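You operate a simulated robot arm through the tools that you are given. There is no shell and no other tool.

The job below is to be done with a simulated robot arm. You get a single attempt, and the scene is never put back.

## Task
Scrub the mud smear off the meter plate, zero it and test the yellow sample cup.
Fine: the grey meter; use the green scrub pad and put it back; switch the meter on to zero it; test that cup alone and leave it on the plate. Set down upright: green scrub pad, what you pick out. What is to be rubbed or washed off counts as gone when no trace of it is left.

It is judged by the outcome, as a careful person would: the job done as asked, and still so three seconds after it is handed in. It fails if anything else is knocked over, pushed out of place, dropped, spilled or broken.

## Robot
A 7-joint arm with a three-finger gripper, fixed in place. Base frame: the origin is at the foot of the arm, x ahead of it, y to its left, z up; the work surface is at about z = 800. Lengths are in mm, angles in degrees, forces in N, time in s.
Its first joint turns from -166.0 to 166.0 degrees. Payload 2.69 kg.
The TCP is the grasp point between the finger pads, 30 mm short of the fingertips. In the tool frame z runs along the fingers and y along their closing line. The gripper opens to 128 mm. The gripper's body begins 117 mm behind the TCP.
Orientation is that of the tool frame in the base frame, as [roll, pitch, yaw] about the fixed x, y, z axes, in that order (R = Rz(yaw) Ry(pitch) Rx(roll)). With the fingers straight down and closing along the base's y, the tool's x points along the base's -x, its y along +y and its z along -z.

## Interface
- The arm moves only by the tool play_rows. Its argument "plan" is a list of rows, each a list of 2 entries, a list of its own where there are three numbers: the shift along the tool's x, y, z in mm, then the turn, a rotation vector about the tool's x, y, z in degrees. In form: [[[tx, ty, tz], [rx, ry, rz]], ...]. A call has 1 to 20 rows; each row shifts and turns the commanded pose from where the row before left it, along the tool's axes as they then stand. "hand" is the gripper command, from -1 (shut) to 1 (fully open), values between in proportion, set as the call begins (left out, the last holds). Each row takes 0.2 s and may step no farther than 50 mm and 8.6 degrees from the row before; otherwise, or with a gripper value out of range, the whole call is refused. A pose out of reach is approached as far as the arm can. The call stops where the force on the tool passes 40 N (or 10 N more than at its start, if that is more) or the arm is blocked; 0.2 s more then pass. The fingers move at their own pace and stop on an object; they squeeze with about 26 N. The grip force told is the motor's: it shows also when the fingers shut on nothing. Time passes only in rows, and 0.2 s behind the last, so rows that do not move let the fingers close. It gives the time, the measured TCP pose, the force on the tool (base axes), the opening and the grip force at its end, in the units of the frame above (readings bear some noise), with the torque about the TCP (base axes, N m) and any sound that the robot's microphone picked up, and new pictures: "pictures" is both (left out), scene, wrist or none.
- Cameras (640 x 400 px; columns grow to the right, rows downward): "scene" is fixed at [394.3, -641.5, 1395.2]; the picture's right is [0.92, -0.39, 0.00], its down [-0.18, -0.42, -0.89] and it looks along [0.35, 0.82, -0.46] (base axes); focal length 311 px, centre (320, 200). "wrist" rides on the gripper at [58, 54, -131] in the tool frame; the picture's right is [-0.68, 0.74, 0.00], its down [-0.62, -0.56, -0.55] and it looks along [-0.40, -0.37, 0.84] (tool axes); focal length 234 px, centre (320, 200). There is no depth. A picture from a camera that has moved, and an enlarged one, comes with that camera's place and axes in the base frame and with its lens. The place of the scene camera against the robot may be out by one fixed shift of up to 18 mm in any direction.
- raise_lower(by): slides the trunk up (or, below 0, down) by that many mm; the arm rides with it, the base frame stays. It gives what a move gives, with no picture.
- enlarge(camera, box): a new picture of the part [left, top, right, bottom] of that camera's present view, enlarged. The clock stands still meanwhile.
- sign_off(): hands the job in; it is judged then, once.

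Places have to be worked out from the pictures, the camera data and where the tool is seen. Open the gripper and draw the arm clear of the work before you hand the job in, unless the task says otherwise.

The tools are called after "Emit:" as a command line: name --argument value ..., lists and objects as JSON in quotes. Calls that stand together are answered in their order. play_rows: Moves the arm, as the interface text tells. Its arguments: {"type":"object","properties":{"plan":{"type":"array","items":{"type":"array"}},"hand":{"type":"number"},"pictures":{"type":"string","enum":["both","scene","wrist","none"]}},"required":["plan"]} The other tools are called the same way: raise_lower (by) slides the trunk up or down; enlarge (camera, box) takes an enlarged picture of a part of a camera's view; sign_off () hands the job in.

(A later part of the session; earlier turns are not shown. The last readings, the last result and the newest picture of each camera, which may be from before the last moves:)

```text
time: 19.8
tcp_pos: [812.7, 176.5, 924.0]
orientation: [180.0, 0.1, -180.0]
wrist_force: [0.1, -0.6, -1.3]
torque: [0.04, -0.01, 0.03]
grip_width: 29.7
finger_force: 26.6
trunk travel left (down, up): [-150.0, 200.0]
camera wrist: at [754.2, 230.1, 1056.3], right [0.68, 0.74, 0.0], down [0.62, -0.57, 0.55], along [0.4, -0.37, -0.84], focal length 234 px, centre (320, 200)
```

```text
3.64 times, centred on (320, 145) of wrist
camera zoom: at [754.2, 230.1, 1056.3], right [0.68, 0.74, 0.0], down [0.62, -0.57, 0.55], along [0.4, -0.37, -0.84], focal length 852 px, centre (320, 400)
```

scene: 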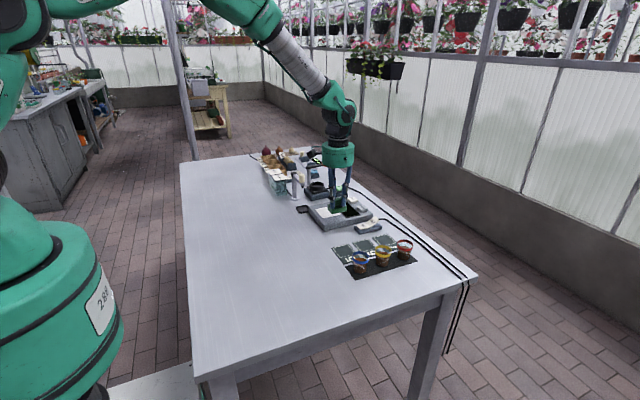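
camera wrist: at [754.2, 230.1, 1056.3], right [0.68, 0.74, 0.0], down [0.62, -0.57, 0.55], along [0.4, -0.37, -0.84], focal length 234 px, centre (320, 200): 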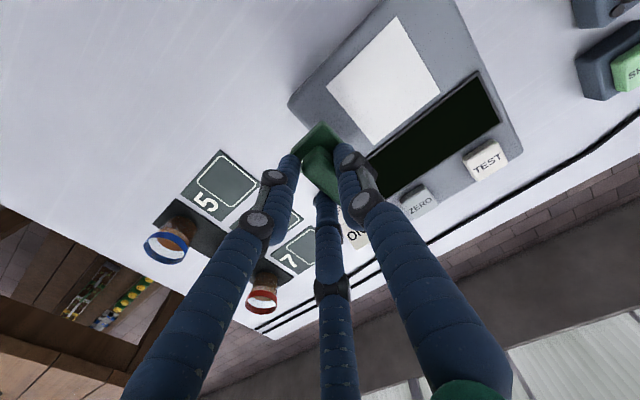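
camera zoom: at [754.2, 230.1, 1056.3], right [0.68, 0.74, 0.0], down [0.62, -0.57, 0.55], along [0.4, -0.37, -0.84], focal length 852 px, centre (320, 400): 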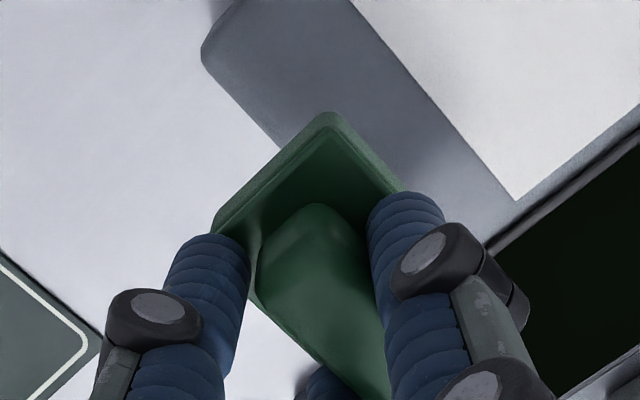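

The plate is spotless and the pad sits unchanged in the grip. I carry it back over its original spot (TCP about (775,127), allowing for the in-hand offset) and lower to just above the table.

Emit:
play_rows --plan '[[[18.3, -24.8, 0], [0, 0, 0]], [[18.4, -24.8, 0], [0, 0, 0]], [[0, 0, 20], [0, 0, 0]], [[0, 0, 20], [0, 0, 0]], [[0, 0, 15], [0, 0, 0]], [[0, 0, 0], [0, 0, 0]]]' --pictures "both"

Emit:
enlarge --camera "scene" --box '[295, 195, 385, 251]'

Emit:
enlarge --camera "wrist" --box '[220, 80, 420, 220]'

```text
time: 21.2
tcp_pos: [775.6, 125.6, 868.7]
orientation: [-180.0, 0.0, -179.9]
wrist_force: [0.8, -0.6, -1.3]
torque: [0.0, -0.01, -0.01]
grip_width: 29.3
finger_force: 25.8
trunk travel left (down, up): [-150.0, 200.0]
camera wrist: at [717.0, 179.9, 1001.8], right [0.68, 0.74, 0.0], down [0.62, -0.57, 0.55], along [0.4, -0.37, -0.84], focal length 234 px, centre (320, 200)
```

scene: 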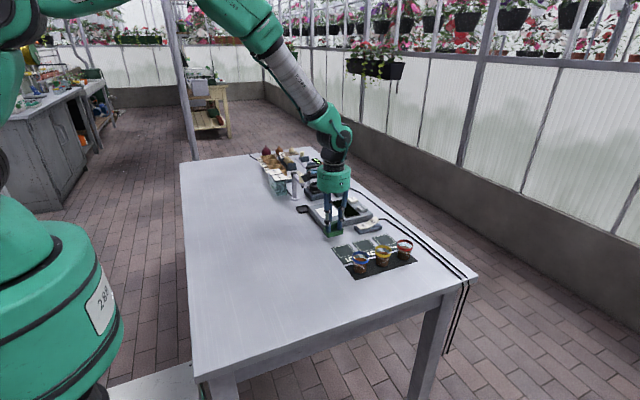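
wrist: 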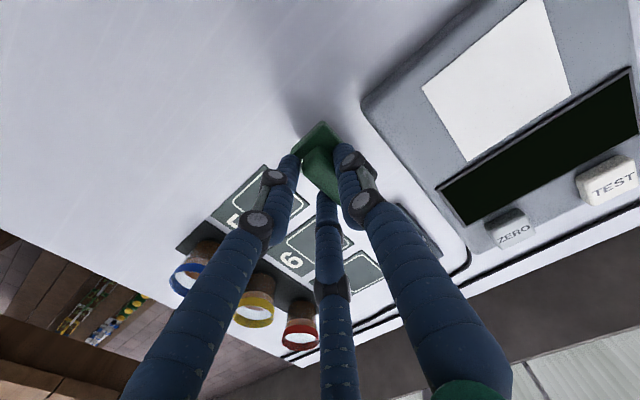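

```text
7.11 times, centred on (340, 223) of scene
camera zoom: at [394.3, -641.5, 1395.2], right [0.92, -0.39, 0.0], down [-0.18, -0.42, -0.89], along [0.35, 0.82, -0.46], focal length 2209 px, centre (178, 36)
```

zoom: 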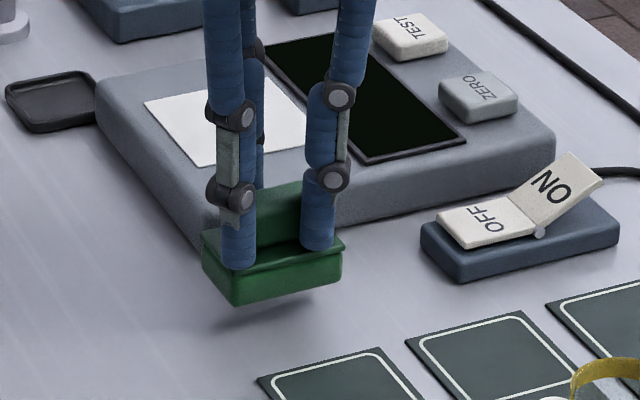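

```text
2.86 times, centred on (320, 150) of wrist
camera zoom: at [717.0, 179.9, 1001.8], right [0.68, 0.74, 0.0], down [0.62, -0.57, 0.55], along [0.4, -0.37, -0.84], focal length 669 px, centre (320, 343)
```

zoom: 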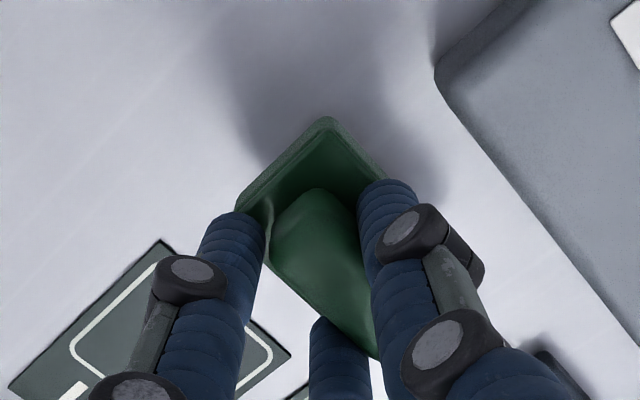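

Projected straight down, the pad lands within a millimetre or two of where it stood. I lower it until light contact.

Emit:
play_rows --plan '[[[0, 0, 5], [0, 0, 0]], [[0, 0, 5], [0, 0, 0]], [[0, 0, 1], [0, 0, 0]], [[0, 0, 0], [0, 0, 0]]]' --pictures "none"

Emit:
play_rows --plan '[[[0, 0, 1], [0, 0, 0]], [[0, 0, 0], [0, 0, 0]]]' --pictures "none"

```text
time: 22.2
tcp_pos: [774.3, 127.1, 858.1]
orientation: [179.9, -0.1, -179.9]
wrist_force: [1.1, 0.3, 0.0]
torque: [0.02, -0.01, 0.01]
grip_width: 29.8
finger_force: 25.5
trunk travel left (down, up): [-150.0, 200.0]
```

```text
time: 22.8
tcp_pos: [773.7, 127.9, 857.8]
orientation: [180.0, 0.0, 180.0]
wrist_force: [0.1, -0.5, -0.2]
torque: [0.01, 0.01, 0.01]
grip_width: 29.5
finger_force: 26.0
trunk travel left (down, up): [-150.0, 200.0]
```

No contact yet; one more small step at a time.

Emit:
play_rows --plan '[[[0, 0, 1], [0, 0, 0]], [[0, 0, 0], [0, 0, 0]]]' --pictures "none"

Emit:
play_rows --plan '[[[0, 0, 0.7], [0, 0, 0]], [[0, 0, 0], [0, 0, 0]]]' --pictures "scene"

Emit:
enlarge --camera "scene" --box '[295, 195, 385, 251]'

```text
time: 23.4
tcp_pos: [775.1, 128.1, 856.2]
orientation: [179.9, 0.0, -179.9]
wrist_force: [0.1, -0.6, -0.6]
torque: [-0.02, 0.01, -0.02]
grip_width: 29.8
finger_force: 25.9
trunk travel left (down, up): [-150.0, 200.0]
```

```text
time: 24.0
tcp_pos: [774.4, 127.0, 856.1]
orientation: [180.0, 0.0, 180.0]
wrist_force: [0.1, -0.1, -0.7]
torque: [-0.04, 0.04, -0.01]
grip_width: 29.4
finger_force: 25.3
trunk travel left (down, up): [-150.0, 200.0]
```

scene: 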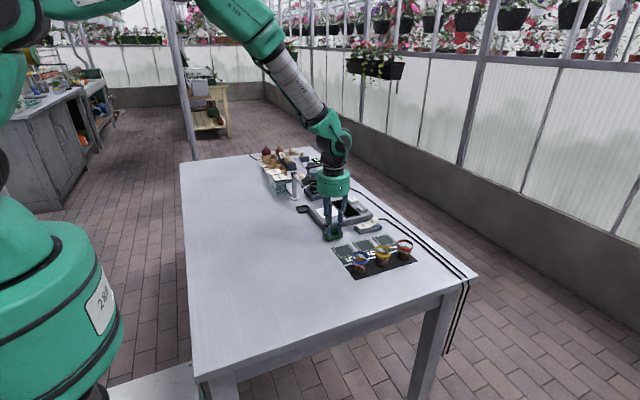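

```text
7.11 times, centred on (340, 223) of scene
camera zoom: at [394.3, -641.5, 1395.2], right [0.92, -0.39, 0.0], down [-0.18, -0.42, -0.89], along [0.35, 0.82, -0.46], focal length 2209 px, centre (178, 36)
```

zoom: 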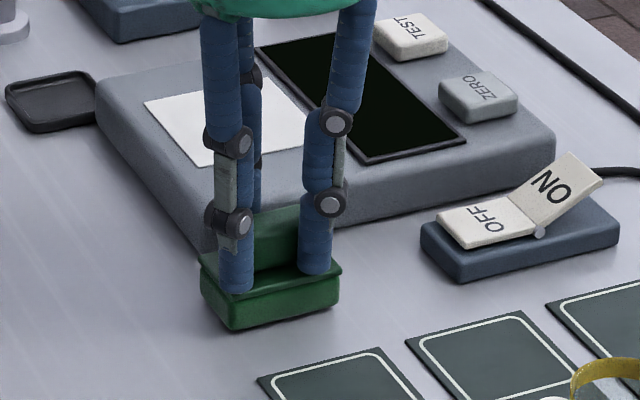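

It still shows about 2 mm of air. I continue down in small steps.

Emit:
play_rows --plan '[[[0, 0, 1], [0, 0, 0]], [[0, 0, 0], [0, 0, 0]]]' --pictures "none"

Emit:
play_rows --plan '[[[0, 0, 0.7], [0, 0, 0]], [[0, 0, 0], [0, 0, 0]]]' --pictures "none"

```text
time: 24.6
tcp_pos: [776.6, 128.4, 855.3]
orientation: [179.9, -0.1, 180.0]
wrist_force: [-0.8, -1.1, -0.8]
torque: [0.02, -0.02, 0.04]
grip_width: 29.8
finger_force: 25.9
trunk travel left (down, up): [-150.0, 200.0]
```

```text
time: 25.2
tcp_pos: [774.8, 128.7, 854.1]
orientation: [-180.0, 0.1, 179.9]
wrist_force: [-0.1, -0.6, 1.3]
torque: [0.0, -0.01, 0.01]
grip_width: 29.9
finger_force: 25.9
trunk travel left (down, up): [-150.0, 200.0]
```

Force is just starting to appear; half a millimetre more to seat it.

Emit:
play_rows --plan '[[[0, 0, 0.5], [0, 0, 0]], [[0, 0, 0], [0, 0, 0]]]' --pictures "scene"

Emit:
enlarge --camera "scene" --box '[295, 195, 385, 251]'

```text
time: 25.8
tcp_pos: [775.8, 128.3, 855.8]
orientation: [180.0, 0.1, -179.9]
wrist_force: [-0.6, -1.2, 7.6]
torque: [0.0, 0.04, 0.08]
grip_width: 29.6
finger_force: 25.3
trunk travel left (down, up): [-150.0, 200.0]
```

scene: 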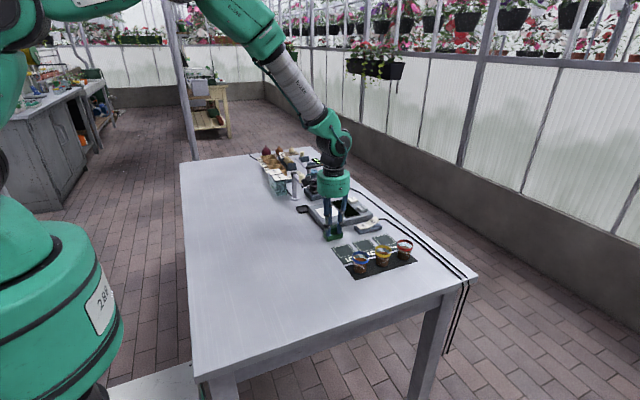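

```text
7.11 times, centred on (340, 223) of scene
camera zoom: at [394.3, -641.5, 1395.2], right [0.92, -0.39, 0.0], down [-0.18, -0.42, -0.89], along [0.35, 0.82, -0.46], focal length 2209 px, centre (178, 36)
```

zoom: 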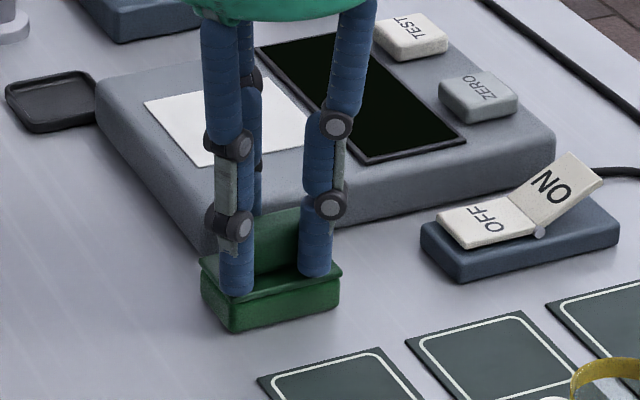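

The pad rests on the table (about 8 N) in its place. I ease the press, open to 50 mm and lift straight up.

Emit:
play_rows --plan '[[[0, 0, -0.5], [0, 0, 0]], [[0, 0, 0], [0, 0, 0]], [[0, 0, 0], [0, 0, 0]]]' --hand -0.25 --pictures "none"

Emit:
play_rows --plan '[[[0, 0, -15], [0, 0, 0]], [[0, 0, -30], [0, 0, 0]], [[0, 0, -40], [0, 0, 0]], [[0, 0, -20], [0, 0, 0]], [[0, 0, 0], [0, 0, 0]]]' --pictures "both"

Emit:
enlarge --camera "scene" --box '[295, 195, 385, 251]'

Emit:
enlarge --camera "wrist" --box '[220, 80, 620, 260]'

```text
time: 26.6
tcp_pos: [775.6, 128.4, 853.7]
orientation: [180.0, 0.1, 180.0]
wrist_force: [-0.6, -0.1, 0.9]
torque: [0.04, -0.02, -0.02]
grip_width: 48.0
finger_force: 0.0
trunk travel left (down, up): [-150.0, 200.0]
```

```text
time: 27.8
tcp_pos: [775.7, 126.3, 959.7]
orientation: [-179.9, -0.1, 179.9]
wrist_force: [-0.6, -0.7, -0.2]
torque: [0.01, -0.03, 0.01]
grip_width: 47.9
finger_force: 0.0
trunk travel left (down, up): [-150.0, 200.0]
camera wrist: at [716.4, 179.8, 1091.5], right [0.68, 0.74, 0.0], down [0.62, -0.57, 0.55], along [0.4, -0.37, -0.84], focal length 234 px, centre (320, 200)
```

scene: 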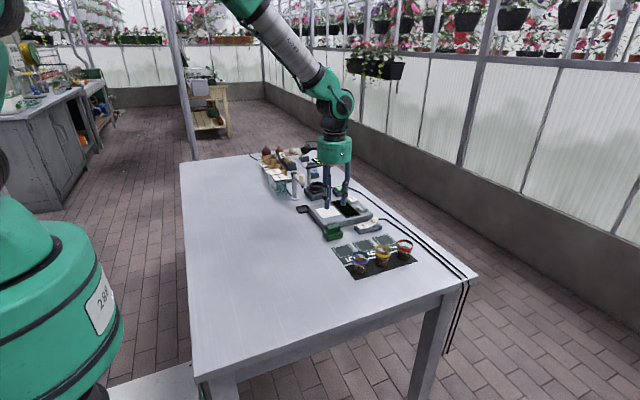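
wrist: 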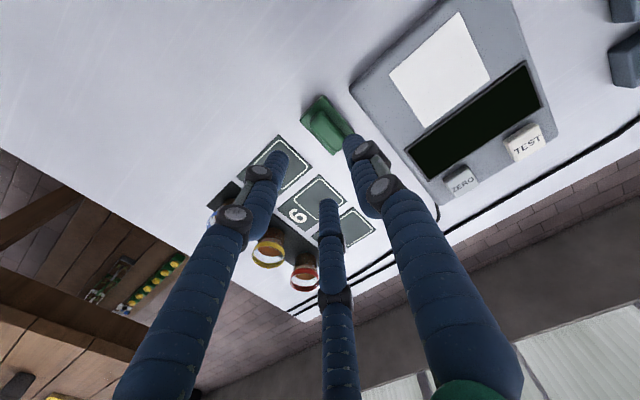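

```text
7.11 times, centred on (340, 223) of scene
camera zoom: at [394.3, -641.5, 1395.2], right [0.92, -0.39, 0.0], down [-0.18, -0.42, -0.89], along [0.35, 0.82, -0.46], focal length 2209 px, centre (178, 36)
```

zoom: 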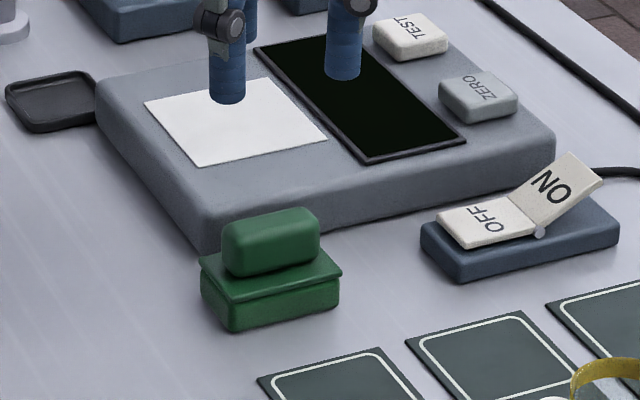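

```text
1.60 times, centred on (420, 170) of wrist
camera zoom: at [716.4, 179.8, 1091.5], right [0.68, 0.74, 0.0], down [0.62, -0.57, 0.55], along [0.4, -0.37, -0.84], focal length 375 px, centre (160, 248)
```

zoom: 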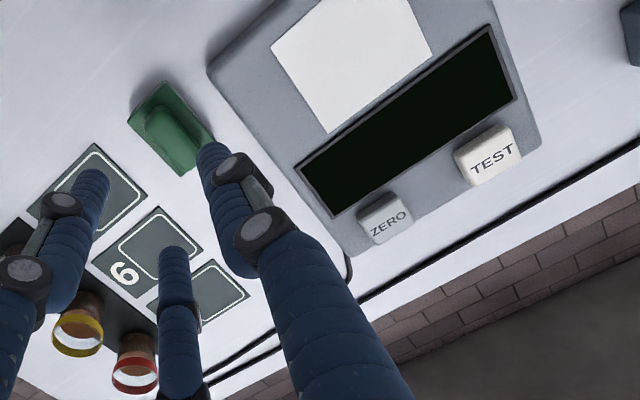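

The pad is back in place. Now I open the hand and move above the rocker to measure it.

Emit:
play_rows --plan '[[[-35, 2, 0], [0, 0, 0]], [[-35, 2, 0], [0, 0, 0]], [[-35, 2, 0], [0, 0, 0]], [[0, 0, 0], [0, 0, 0]]]' --hand 1 --pictures "both"

Emit:
enlarge --camera "wrist" --box '[240, 60, 440, 200]'

Emit:
enlarge --camera "scene" --box '[345, 205, 395, 245]'

```text
time: 28.8
tcp_pos: [879.5, 134.8, 957.8]
orientation: [-180.0, 0.1, 180.0]
wrist_force: [0.4, -0.4, -0.1]
torque: [0.05, -0.01, 0.04]
grip_width: 128.1
finger_force: 0.0
trunk travel left (down, up): [-150.0, 200.0]
camera wrist: at [822.2, 187.5, 1090.1], right [0.68, 0.74, 0.0], down [0.62, -0.56, 0.55], along [0.4, -0.37, -0.84], focal length 234 px, centre (320, 200)
```

scene: 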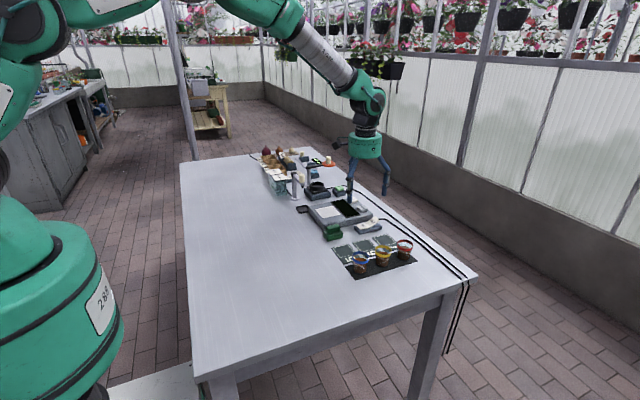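
wrist: 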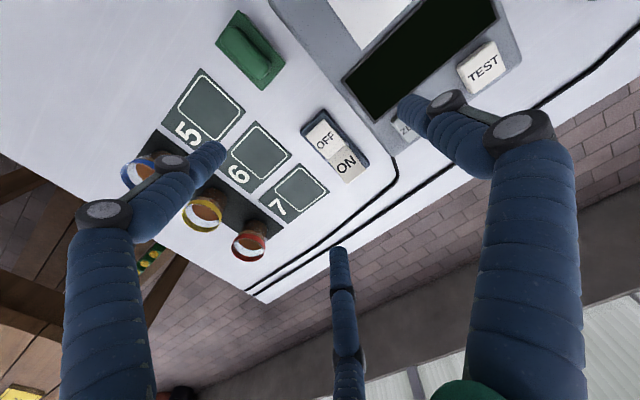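

```text
2.86 times, centred on (340, 130) of wrist
camera zoom: at [822.2, 187.5, 1090.1], right [0.68, 0.74, 0.0], down [0.62, -0.56, 0.55], along [0.4, -0.37, -0.84], focal length 669 px, centre (263, 400)
```

zoom: 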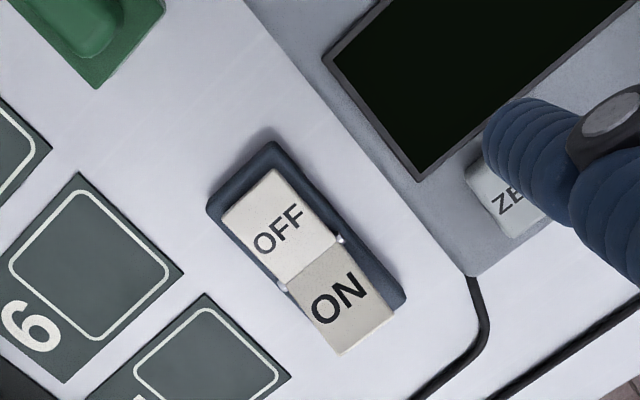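

```text
10.00 times, centred on (370, 225) of scene
camera zoom: at [394.3, -641.5, 1395.2], right [0.92, -0.39, 0.0], down [-0.18, -0.42, -0.89], along [0.35, 0.82, -0.46], focal length 3106 px, centre (-180, -50)
```

zoom: 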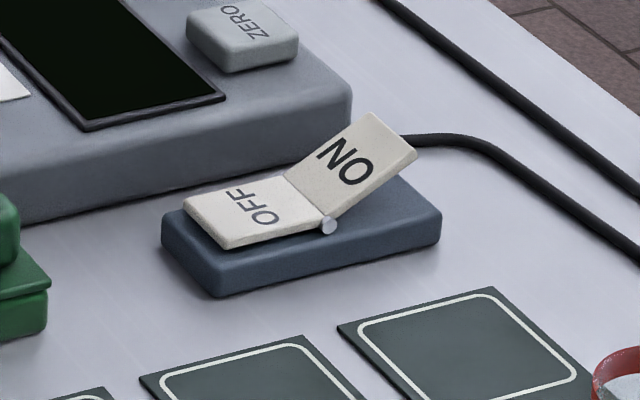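

The hinge is at about (913,131) and the ON half reaches to x≈946, raised. I close the hand, move over (934,132) and come down to just above the ON paddle.

Emit:
play_rows --plan '[[[-27, -0.5, 0], [0, 0, 0]], [[-27, -0.5, 0], [0, 0, 0]], [[0, 0, 0], [0, 0, 0]], [[0, 0, 30], [0, 0, 0]], [[0, 0, 30], [0, 0, 0]], [[0, 0, 12], [0, 0, 0]], [[0, 0, 0], [0, 0, 0]]]' --hand -1 --pictures "both"

Emit:
enlarge --camera "wrist" --box '[240, 80, 440, 220]'

Emit:
enlarge --camera "scene" --box '[335, 185, 405, 245]'

```text
time: 30.4
tcp_pos: [933.2, 135.0, 886.7]
orientation: [-179.9, 0.0, 179.9]
wrist_force: [0.0, -0.5, -0.9]
torque: [0.03, 0.02, 0.03]
grip_width: 2.1
finger_force: 26.3
trunk travel left (down, up): [-150.0, 200.0]
camera wrist: at [874.5, 186.8, 1019.9], right [0.68, 0.74, 0.0], down [0.62, -0.57, 0.55], along [0.4, -0.37, -0.84], focal length 234 px, centre (320, 200)
```

scene: 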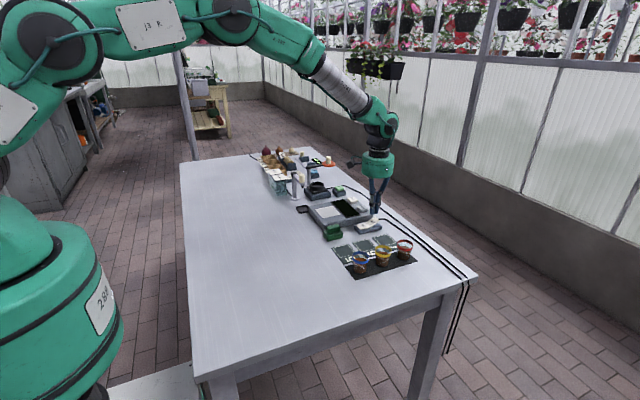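
wrist: 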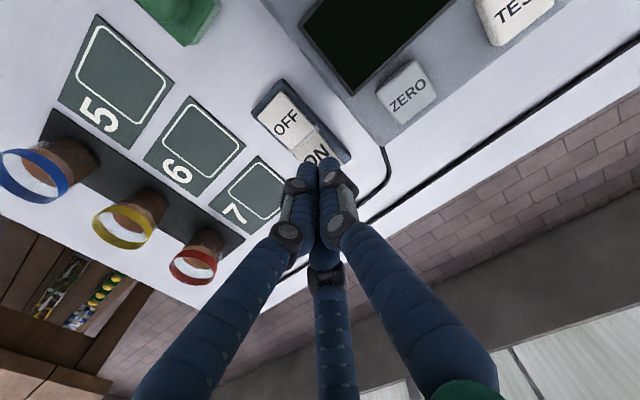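

```text
2.86 times, centred on (340, 150) of wrist
camera zoom: at [874.5, 186.8, 1019.9], right [0.68, 0.74, 0.0], down [0.62, -0.57, 0.55], along [0.4, -0.37, -0.84], focal length 669 px, centre (263, 343)
```

zoom: 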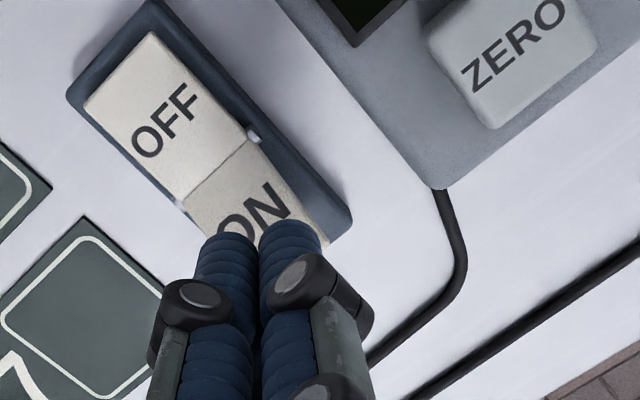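

```text
6.67 times, centred on (370, 215) of scene
camera zoom: at [394.3, -641.5, 1395.2], right [0.92, -0.39, 0.0], down [-0.18, -0.42, -0.89], along [0.35, 0.82, -0.46], focal length 2071 px, centre (-13, 100)
```

zoom: 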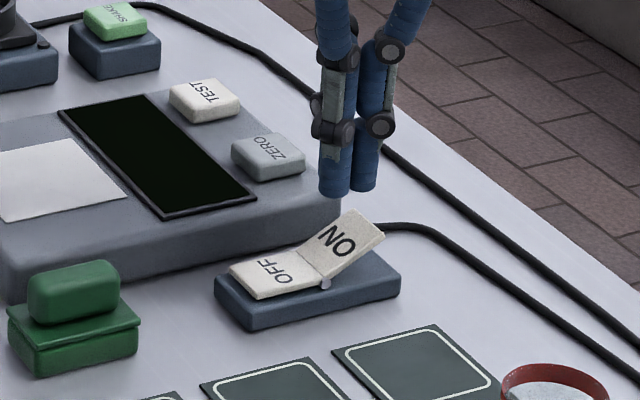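

Tips are about 15 mm above the ON paddle's raised end. I press down in steps, watching force and sound.

Emit:
play_rows --plan '[[[0, 0, 8], [0, 0, 0]], [[0, 0, 5], [0, 0, 0]], [[0, 0, 4], [0, 0, 0]], [[0, 0, 0], [0, 0, 0]]]' --pictures "scene"

Emit:
enlarge --camera "scene" --box '[335, 185, 405, 245]'

```text
time: 31.4
tcp_pos: [934.4, 132.1, 871.6]
orientation: [180.0, 0.0, 180.0]
wrist_force: [-1.2, -0.3, 0.5]
torque: [-0.07, 0.0, -0.03]
grip_width: 2.3
finger_force: 25.8
trunk travel left (down, up): [-150.0, 200.0]
```

scene: 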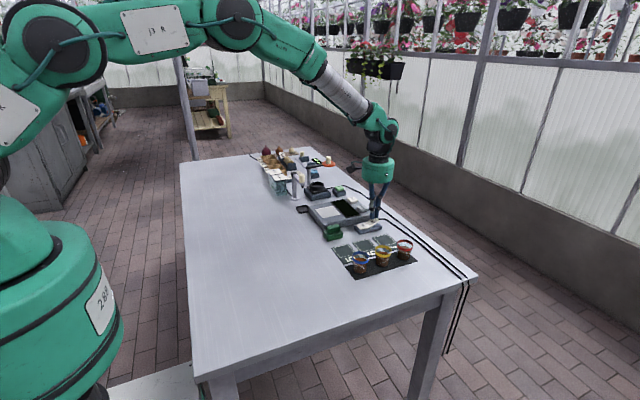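

```text
6.67 times, centred on (370, 215) of scene
camera zoom: at [394.3, -641.5, 1395.2], right [0.92, -0.39, 0.0], down [-0.18, -0.42, -0.89], along [0.35, 0.82, -0.46], focal length 2071 px, centre (-13, 100)
```

zoom: 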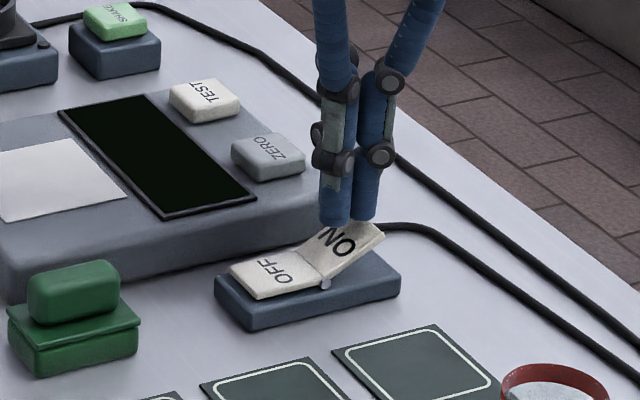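

Still no force at tip height ≈841. I go on down in 3 mm steps.

Emit:
play_rows --plan '[[[0, 0, 3], [0, 0, 0]], [[0, 0, 3], [0, 0, 0]], [[0, 0, 3], [0, 0, 0]], [[0, 0, 0], [0, 0, 0]]]' --pictures "scene"

Emit:
enlarge --camera "scene" --box '[335, 185, 405, 245]'

```text
time: 32.4
tcp_pos: [935.3, 132.2, 860.9]
orientation: [180.0, 0.0, 180.0]
wrist_force: [-0.3, 1.1, -0.7]
torque: [-0.01, 0.0, 0.0]
grip_width: 2.2
finger_force: 26.2
trunk travel left (down, up): [-150.0, 200.0]
```

scene: 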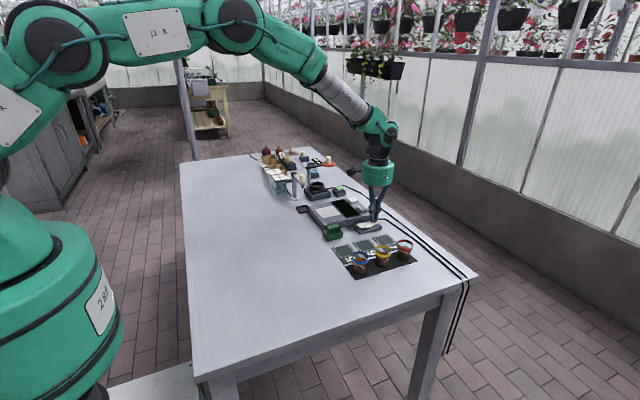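

```text
6.67 times, centred on (370, 215) of scene
camera zoom: at [394.3, -641.5, 1395.2], right [0.92, -0.39, 0.0], down [-0.18, -0.42, -0.89], along [0.35, 0.82, -0.46], focal length 2071 px, centre (-13, 100)
```

zoom: 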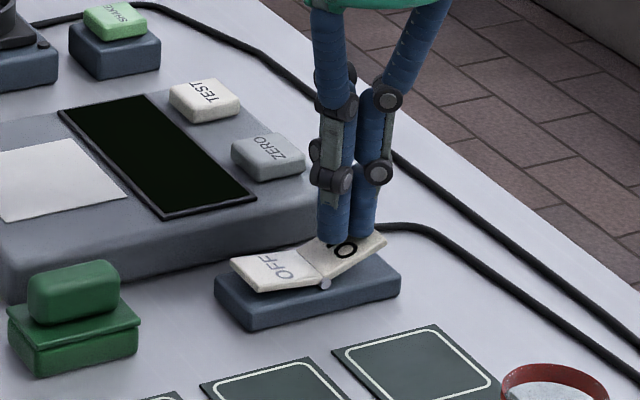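

The rocker is tilting over with little force. I press on until it seats.

Emit:
play_rows --plan '[[[0, 0, 3], [0, 0, 0]], [[0, 0, 3], [0, 0, 0]], [[0, 0, 2], [0, 0, 0]], [[0, 0, 0], [0, 0, 0]]]' --pictures "scene"

Emit:
enlarge --camera "scene" --box '[325, 185, 395, 245]'

```text
time: 33.4
tcp_pos: [934.4, 132.4, 854.7]
orientation: [180.0, 0.0, -180.0]
wrist_force: [-0.1, 0.1, 0.1]
torque: [0.04, 0.01, -0.03]
grip_width: 2.5
finger_force: 25.6
trunk travel left (down, up): [-150.0, 200.0]
```

scene: 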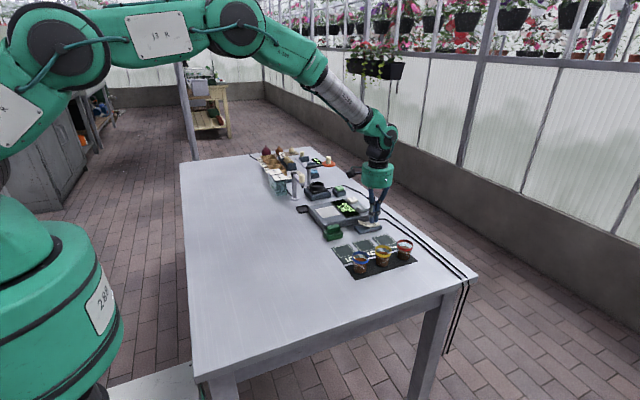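

```text
6.67 times, centred on (360, 215) of scene
camera zoom: at [394.3, -641.5, 1395.2], right [0.92, -0.39, 0.0], down [-0.18, -0.42, -0.89], along [0.35, 0.82, -0.46], focal length 2071 px, centre (53, 100)
```

zoom: 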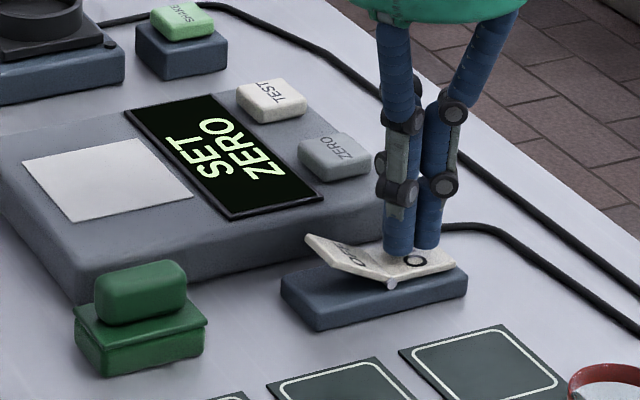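

The meter is on and its display reads "SET ZERO". I lift off, check the rocker stays on, and move over toward the ZERO button.

Emit:
play_rows --plan '[[[0, 0, -20], [0, 0, 0]], [[0, 0, -40], [0, 0, 0]], [[20, 20, -10], [0, 0, 0]], [[0, 0, 0], [0, 0, 0]]]' --pictures "both"

Emit:
enlarge --camera "wrist" --box '[320, 20, 520, 160]'

Emit:
enlarge --camera "scene" --box '[325, 185, 395, 245]'

```text
time: 34.4
tcp_pos: [912.5, 153.5, 922.5]
orientation: [-179.9, 0.0, -179.8]
wrist_force: [-0.7, 0.4, 0.2]
torque: [-0.03, -0.03, 0.0]
grip_width: 2.0
finger_force: 26.3
trunk travel left (down, up): [-150.0, 200.0]
camera wrist: at [853.3, 207.5, 1054.2], right [0.68, 0.74, 0.0], down [0.62, -0.56, 0.55], along [0.4, -0.37, -0.84], focal length 234 px, centre (320, 200)
```

scene: 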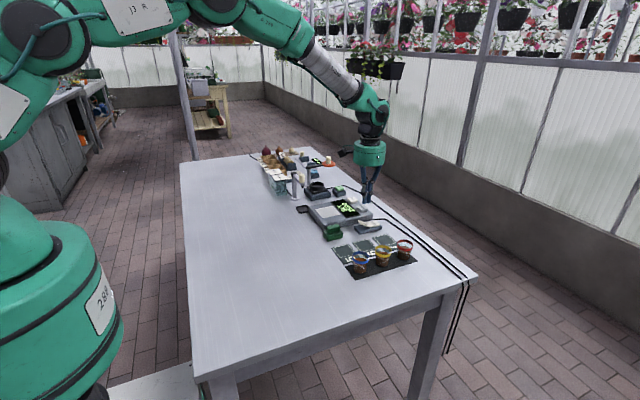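
wrist: 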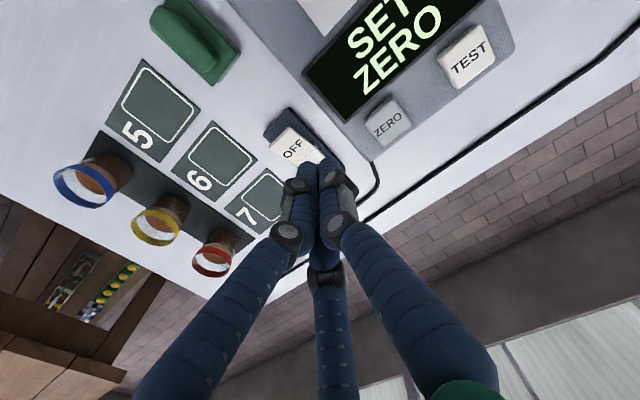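

```text
2.86 times, centred on (420, 90) of wrist
camera zoom: at [853.3, 207.5, 1054.2], right [0.68, 0.74, 0.0], down [0.62, -0.56, 0.55], along [0.4, -0.37, -0.84], focal length 669 px, centre (34, 514)
```

zoom: 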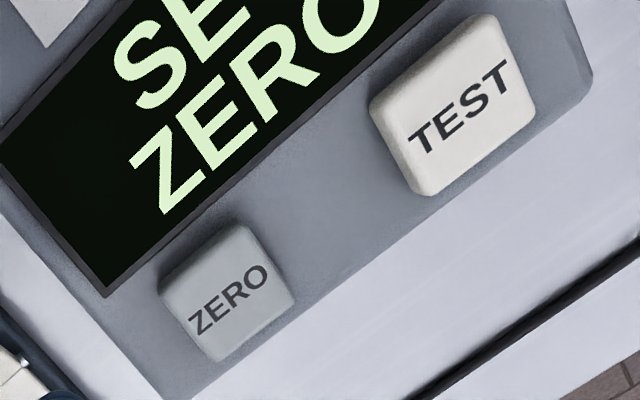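

```text
6.67 times, centred on (360, 215) of scene
camera zoom: at [394.3, -641.5, 1395.2], right [0.92, -0.39, 0.0], down [-0.18, -0.42, -0.89], along [0.35, 0.82, -0.46], focal length 2071 px, centre (53, 100)
```

zoom: 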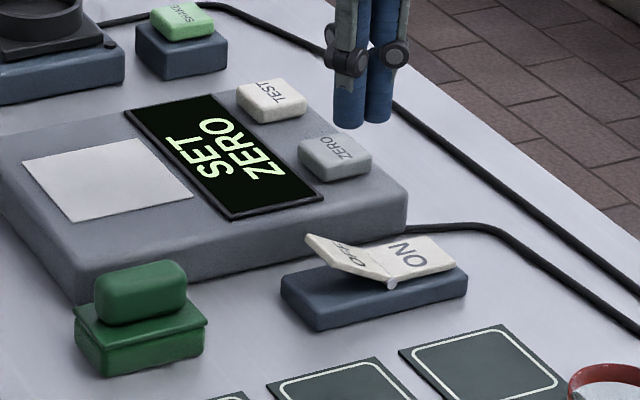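

The rocker stays ON. ZERO's top centre is about (936,214), z≈842; TEST about (936,288). I move over ZERO and lower to a little above it.

Emit:
play_rows --plan '[[[-9.5, 31, 0], [0, 0, 0]], [[-9.5, 31, 0], [0, 0, 0]], [[0, 0, 20], [0, 0, 0]], [[0, 0, 18], [0, 0, 0]], [[0, 0, 0], [0, 0, 0]]]' --pictures "both"

Emit:
enlarge --camera "wrist" --box '[240, 80, 440, 220]'

Emit:
enlarge --camera "scene" --box '[325, 175, 395, 235]'

```text
time: 35.6
tcp_pos: [933.6, 217.2, 885.1]
orientation: [-180.0, 0.0, 179.9]
wrist_force: [0.3, -0.3, 0.3]
torque: [0.03, 0.06, 0.03]
grip_width: 2.3
finger_force: 26.1
trunk travel left (down, up): [-150.0, 200.0]
camera wrist: at [874.7, 269.4, 1016.6], right [0.68, 0.74, 0.0], down [0.62, -0.57, 0.55], along [0.4, -0.37, -0.84], focal length 234 px, centre (320, 200)
```

scene: 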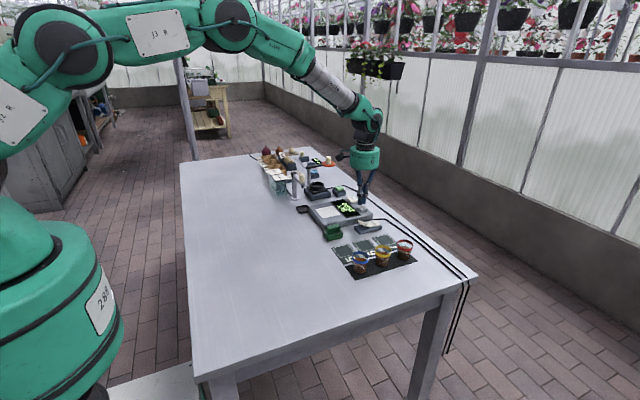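
wrist: 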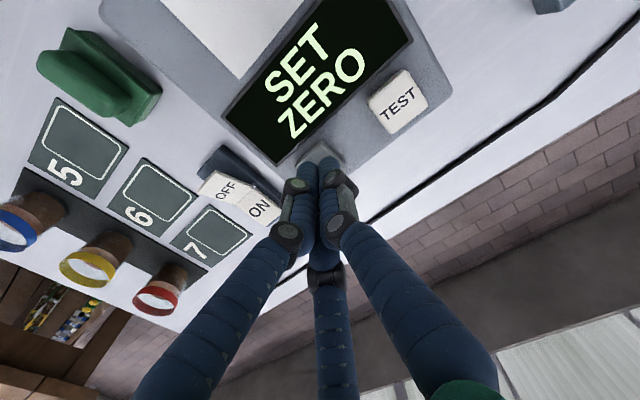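

```text
2.86 times, centred on (340, 150) of wrist
camera zoom: at [874.7, 269.4, 1016.6], right [0.68, 0.74, 0.0], down [0.62, -0.57, 0.55], along [0.4, -0.37, -0.84], focal length 669 px, centre (263, 343)
```

zoom: 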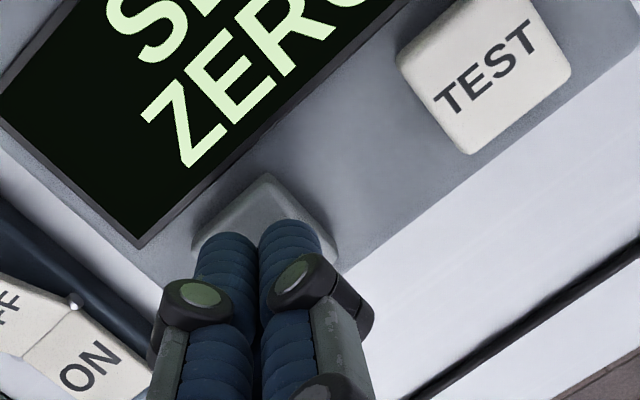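

```text
6.67 times, centred on (360, 205) of scene
camera zoom: at [394.3, -641.5, 1395.2], right [0.92, -0.39, 0.0], down [-0.18, -0.42, -0.89], along [0.35, 0.82, -0.46], focal length 2071 px, centre (53, 167)
```

zoom: 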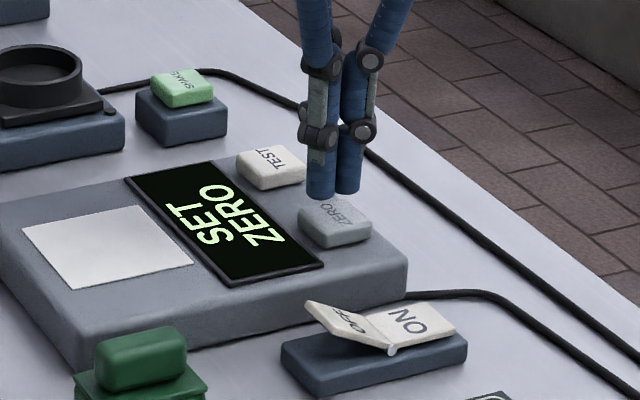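

The closed tips are over the ZERO button, ~13 mm above. I press down in small steps.

Emit:
play_rows --plan '[[[0, 0, 8], [0, 0, 0]], [[0, 0, 3], [0, 0, 0]], [[0, 0, 2], [0, 0, 0]], [[0, 0, 0], [0, 0, 0]]]' --pictures "none"

Emit:
play_rows --plan '[[[0, 0, 1.5], [0, 0, 0]], [[0, 0, 0], [0, 0, 0]]]' --pictures "scene"

Emit:
enlarge --camera "scene" --box '[325, 175, 395, 235]'

```text
time: 36.6
tcp_pos: [933.0, 216.2, 872.4]
orientation: [-180.0, 0.0, -180.0]
wrist_force: [-0.6, 0.7, 0.1]
torque: [-0.01, 0.01, 0.0]
grip_width: 2.5
finger_force: 26.1
trunk travel left (down, up): [-150.0, 200.0]
```

```text
time: 37.2
tcp_pos: [933.6, 215.1, 871.6]
orientation: [-180.0, 0.0, 180.0]
wrist_force: [-0.2, -0.3, 0.4]
torque: [-0.01, -0.02, 0.03]
grip_width: 2.3
finger_force: 26.1
trunk travel left (down, up): [-150.0, 200.0]
```

scene: 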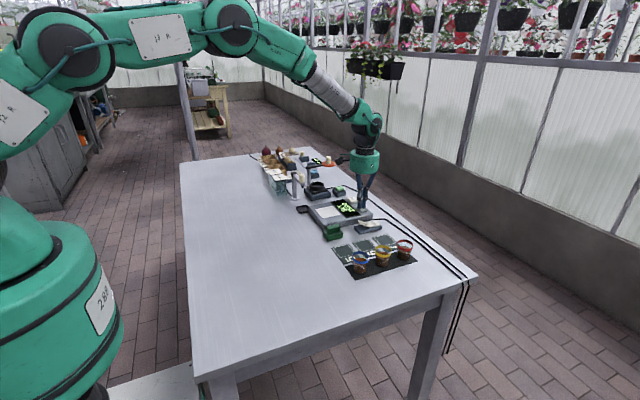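

```text
6.67 times, centred on (360, 205) of scene
camera zoom: at [394.3, -641.5, 1395.2], right [0.92, -0.39, 0.0], down [-0.18, -0.42, -0.89], along [0.35, 0.82, -0.46], focal length 2071 px, centre (53, 167)
```

zoom: 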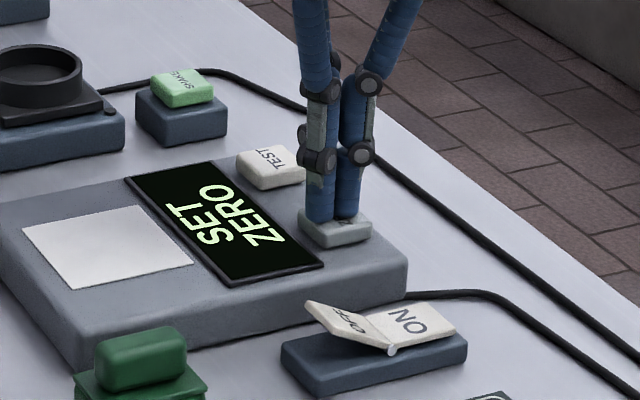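

Tips seem right at the button's face. I continue pressing 1 mm at a time.

Emit:
play_rows --plan '[[[0, 0, 1], [0, 0, 0]], [[0, 0, 1], [0, 0, 0]], [[0, 0, 0], [0, 0, 0]]]' --pictures "scene"

Emit:
enlarge --camera "scene" --box '[325, 175, 395, 235]'

```text
time: 38.0
tcp_pos: [933.5, 215.8, 868.2]
orientation: [-180.0, 0.1, 180.0]
wrist_force: [0.7, -0.6, -0.3]
torque: [-0.02, 0.0, 0.01]
grip_width: 2.4
finger_force: 25.5
trunk travel left (down, up): [-150.0, 200.0]
```

scene: 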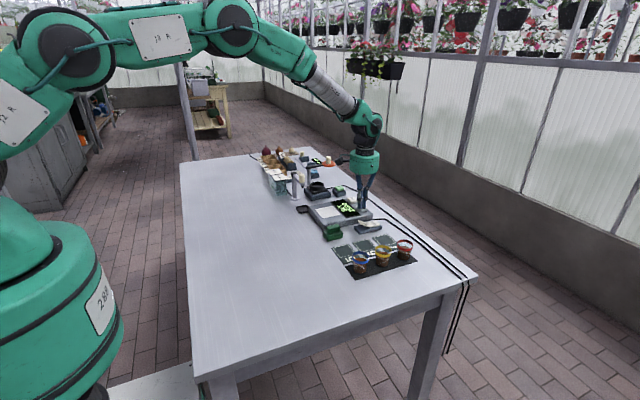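

```text
6.67 times, centred on (360, 205) of scene
camera zoom: at [394.3, -641.5, 1395.2], right [0.92, -0.39, 0.0], down [-0.18, -0.42, -0.89], along [0.35, 0.82, -0.46], focal length 2071 px, centre (53, 167)
```

zoom: 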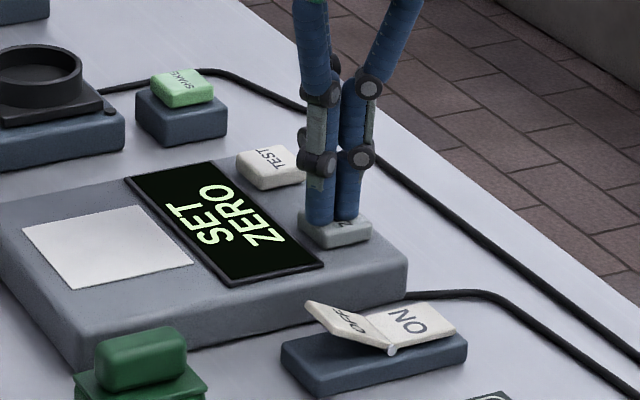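

No force or display change yet (tips ≈838.5). I go on, 1 mm at a time.

Emit:
play_rows --plan '[[[0, 0, 1], [0, 0, 0]], [[0, 0, 0], [0, 0, 0]]]' --pictures "none"

Emit:
play_rows --plan '[[[0, 0, 1], [0, 0, 0]], [[0, 0, 0], [0, 0, 0]]]' --pictures "scene"

Emit:
enlarge --camera "scene" --box '[325, 175, 395, 235]'

```text
time: 38.6
tcp_pos: [932.9, 215.2, 869.0]
orientation: [179.9, 0.0, 179.9]
wrist_force: [-0.2, 0.1, 1.6]
torque: [0.02, -0.02, 0.01]
grip_width: 5.8
finger_force: 32.1
trunk travel left (down, up): [-150.0, 200.0]
```

```text
time: 39.2
tcp_pos: [932.9, 215.5, 868.1]
orientation: [-179.9, 0.0, 179.9]
wrist_force: [0.4, 0.2, 1.4]
torque: [-0.01, -0.01, 0.0]
grip_width: 6.3
finger_force: 31.6
trunk travel left (down, up): [-150.0, 200.0]
```

scene: 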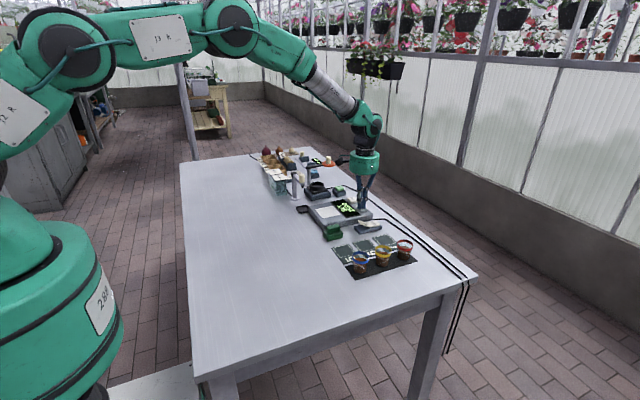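

```text
6.67 times, centred on (360, 205) of scene
camera zoom: at [394.3, -641.5, 1395.2], right [0.92, -0.39, 0.0], down [-0.18, -0.42, -0.89], along [0.35, 0.82, -0.46], focal length 2071 px, centre (53, 167)
```

zoom: 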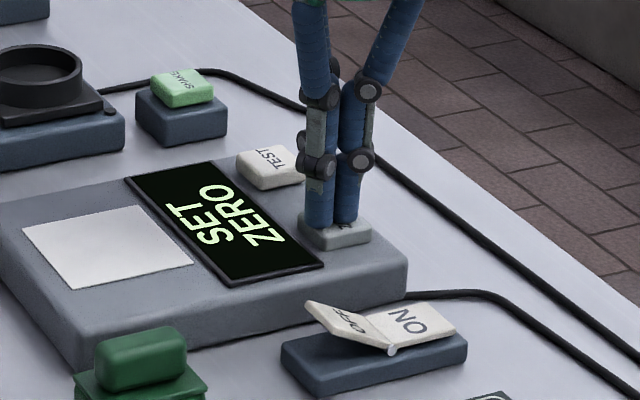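

Contact at last (1.5 N), with the fingers spreading slightly. I press further in small steps.

Emit:
play_rows --plan '[[[0, 0, 1], [0, 0, 0]], [[0, 0, 1], [0, 0, 0]], [[0, 0, 0], [0, 0, 0]]]' --pictures "scene"

Emit:
enlarge --camera "scene" --box '[325, 175, 395, 235]'

```text
time: 40.0
tcp_pos: [931.7, 216.5, 864.0]
orientation: [-180.0, 0.0, 179.9]
wrist_force: [-0.6, -0.9, 3.2]
torque: [-0.03, 0.01, -0.01]
grip_width: 5.8
finger_force: 31.3
trunk travel left (down, up): [-150.0, 200.0]
heard: click
```

scene: 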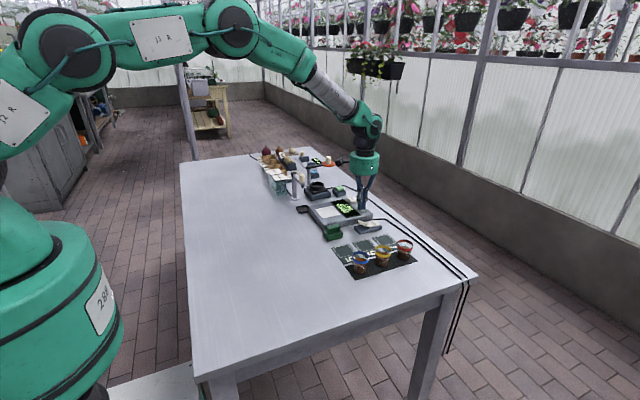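

```text
6.67 times, centred on (360, 205) of scene
camera zoom: at [394.3, -641.5, 1395.2], right [0.92, -0.39, 0.0], down [-0.18, -0.42, -0.89], along [0.35, 0.82, -0.46], focal length 2071 px, centre (53, 167)
```

zoom: 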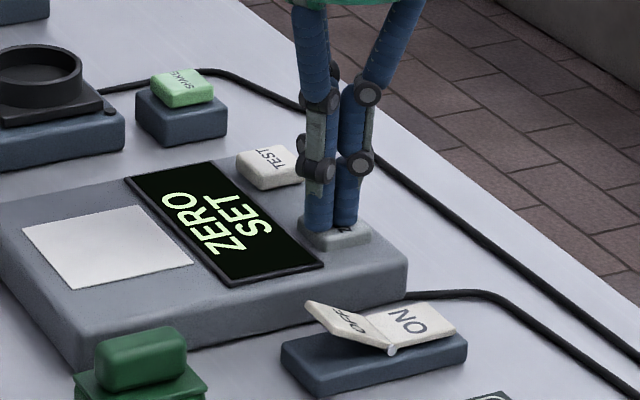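

The meter clicked and now reads "ZERO SET". I lift away, set a 68 mm opening and move above the yellow cup at about (849,-43).

Emit:
play_rows --plan '[[[0, 0, -15], [0, 0, 0]], [[0, 0, -40], [0, 0, 0]], [[0, 0, -40], [0, 0, 0]], [[14, -42.8, 0], [0, 0, 0]], [[14, -42.8, 0], [0, 0, 0]], [[14, -42.8, 0], [0, 0, 0]], [[14, -42.8, 0], [0, 0, 0]], [[14, -42.8, 0], [0, 0, 0]], [[14, -43, 0], [0, 0, 0]], [[0, 0, 0], [0, 0, 0]]]' --hand 1 --pictures "both"

Emit:
enlarge --camera "wrist" --box '[220, 60, 420, 200]'

Emit:
enlarge --camera "scene" --box '[300, 180, 420, 280]'

```text
time: 42.2
tcp_pos: [847.3, -43.7, 962.7]
orientation: [180.0, 0.0, 180.0]
wrist_force: [-0.3, -0.8, 0.9]
torque: [0.05, -0.03, -0.04]
grip_width: 128.0
finger_force: 0.1
trunk travel left (down, up): [-150.0, 200.0]
camera wrist: at [789.3, 9.4, 1094.0], right [0.68, 0.74, 0.0], down [0.62, -0.57, 0.55], along [0.4, -0.37, -0.84], focal length 234 px, centre (320, 200)
```

scene: 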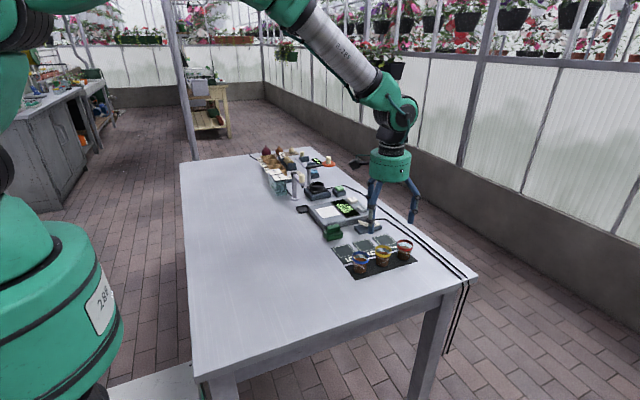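
wrist: 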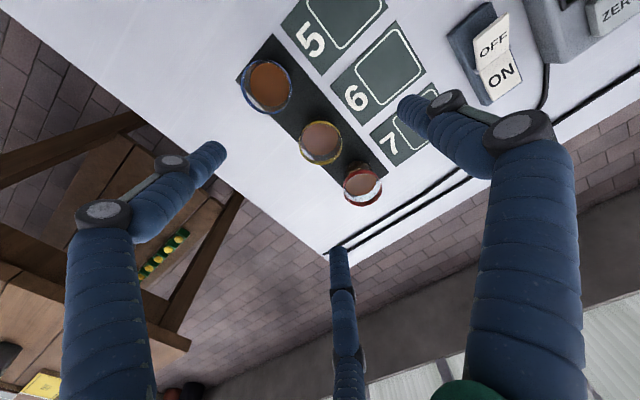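

```text
2.86 times, centred on (320, 130) of wrist
camera zoom: at [789.3, 9.4, 1094.0], right [0.68, 0.74, 0.0], down [0.62, -0.57, 0.55], along [0.4, -0.37, -0.84], focal length 669 px, centre (320, 400)
```

zoom: 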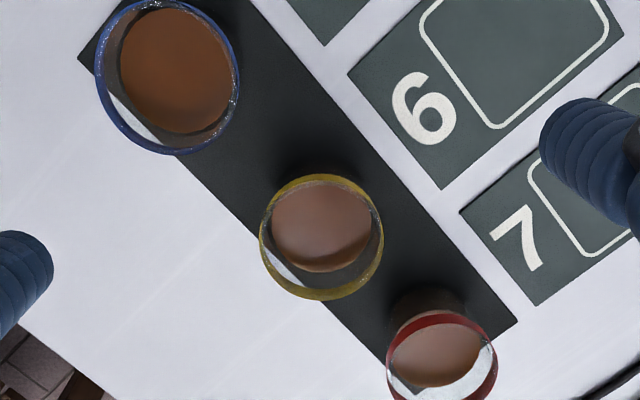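

```text
4.00 times, centred on (360, 230) of scene
camera zoom: at [394.3, -641.5, 1395.2], right [0.92, -0.39, 0.0], down [-0.18, -0.42, -0.89], along [0.35, 0.82, -0.46], focal length 1242 px, centre (160, 80)
```

zoom: 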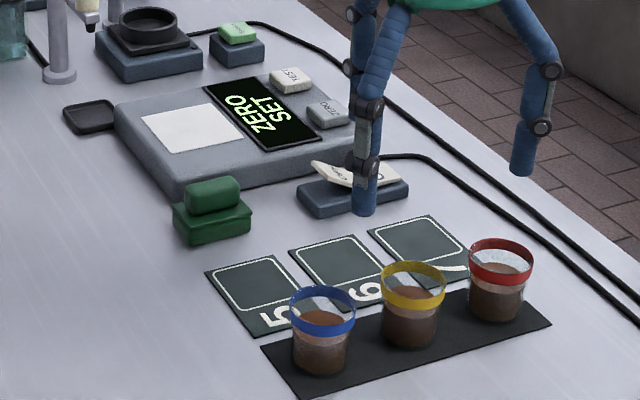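

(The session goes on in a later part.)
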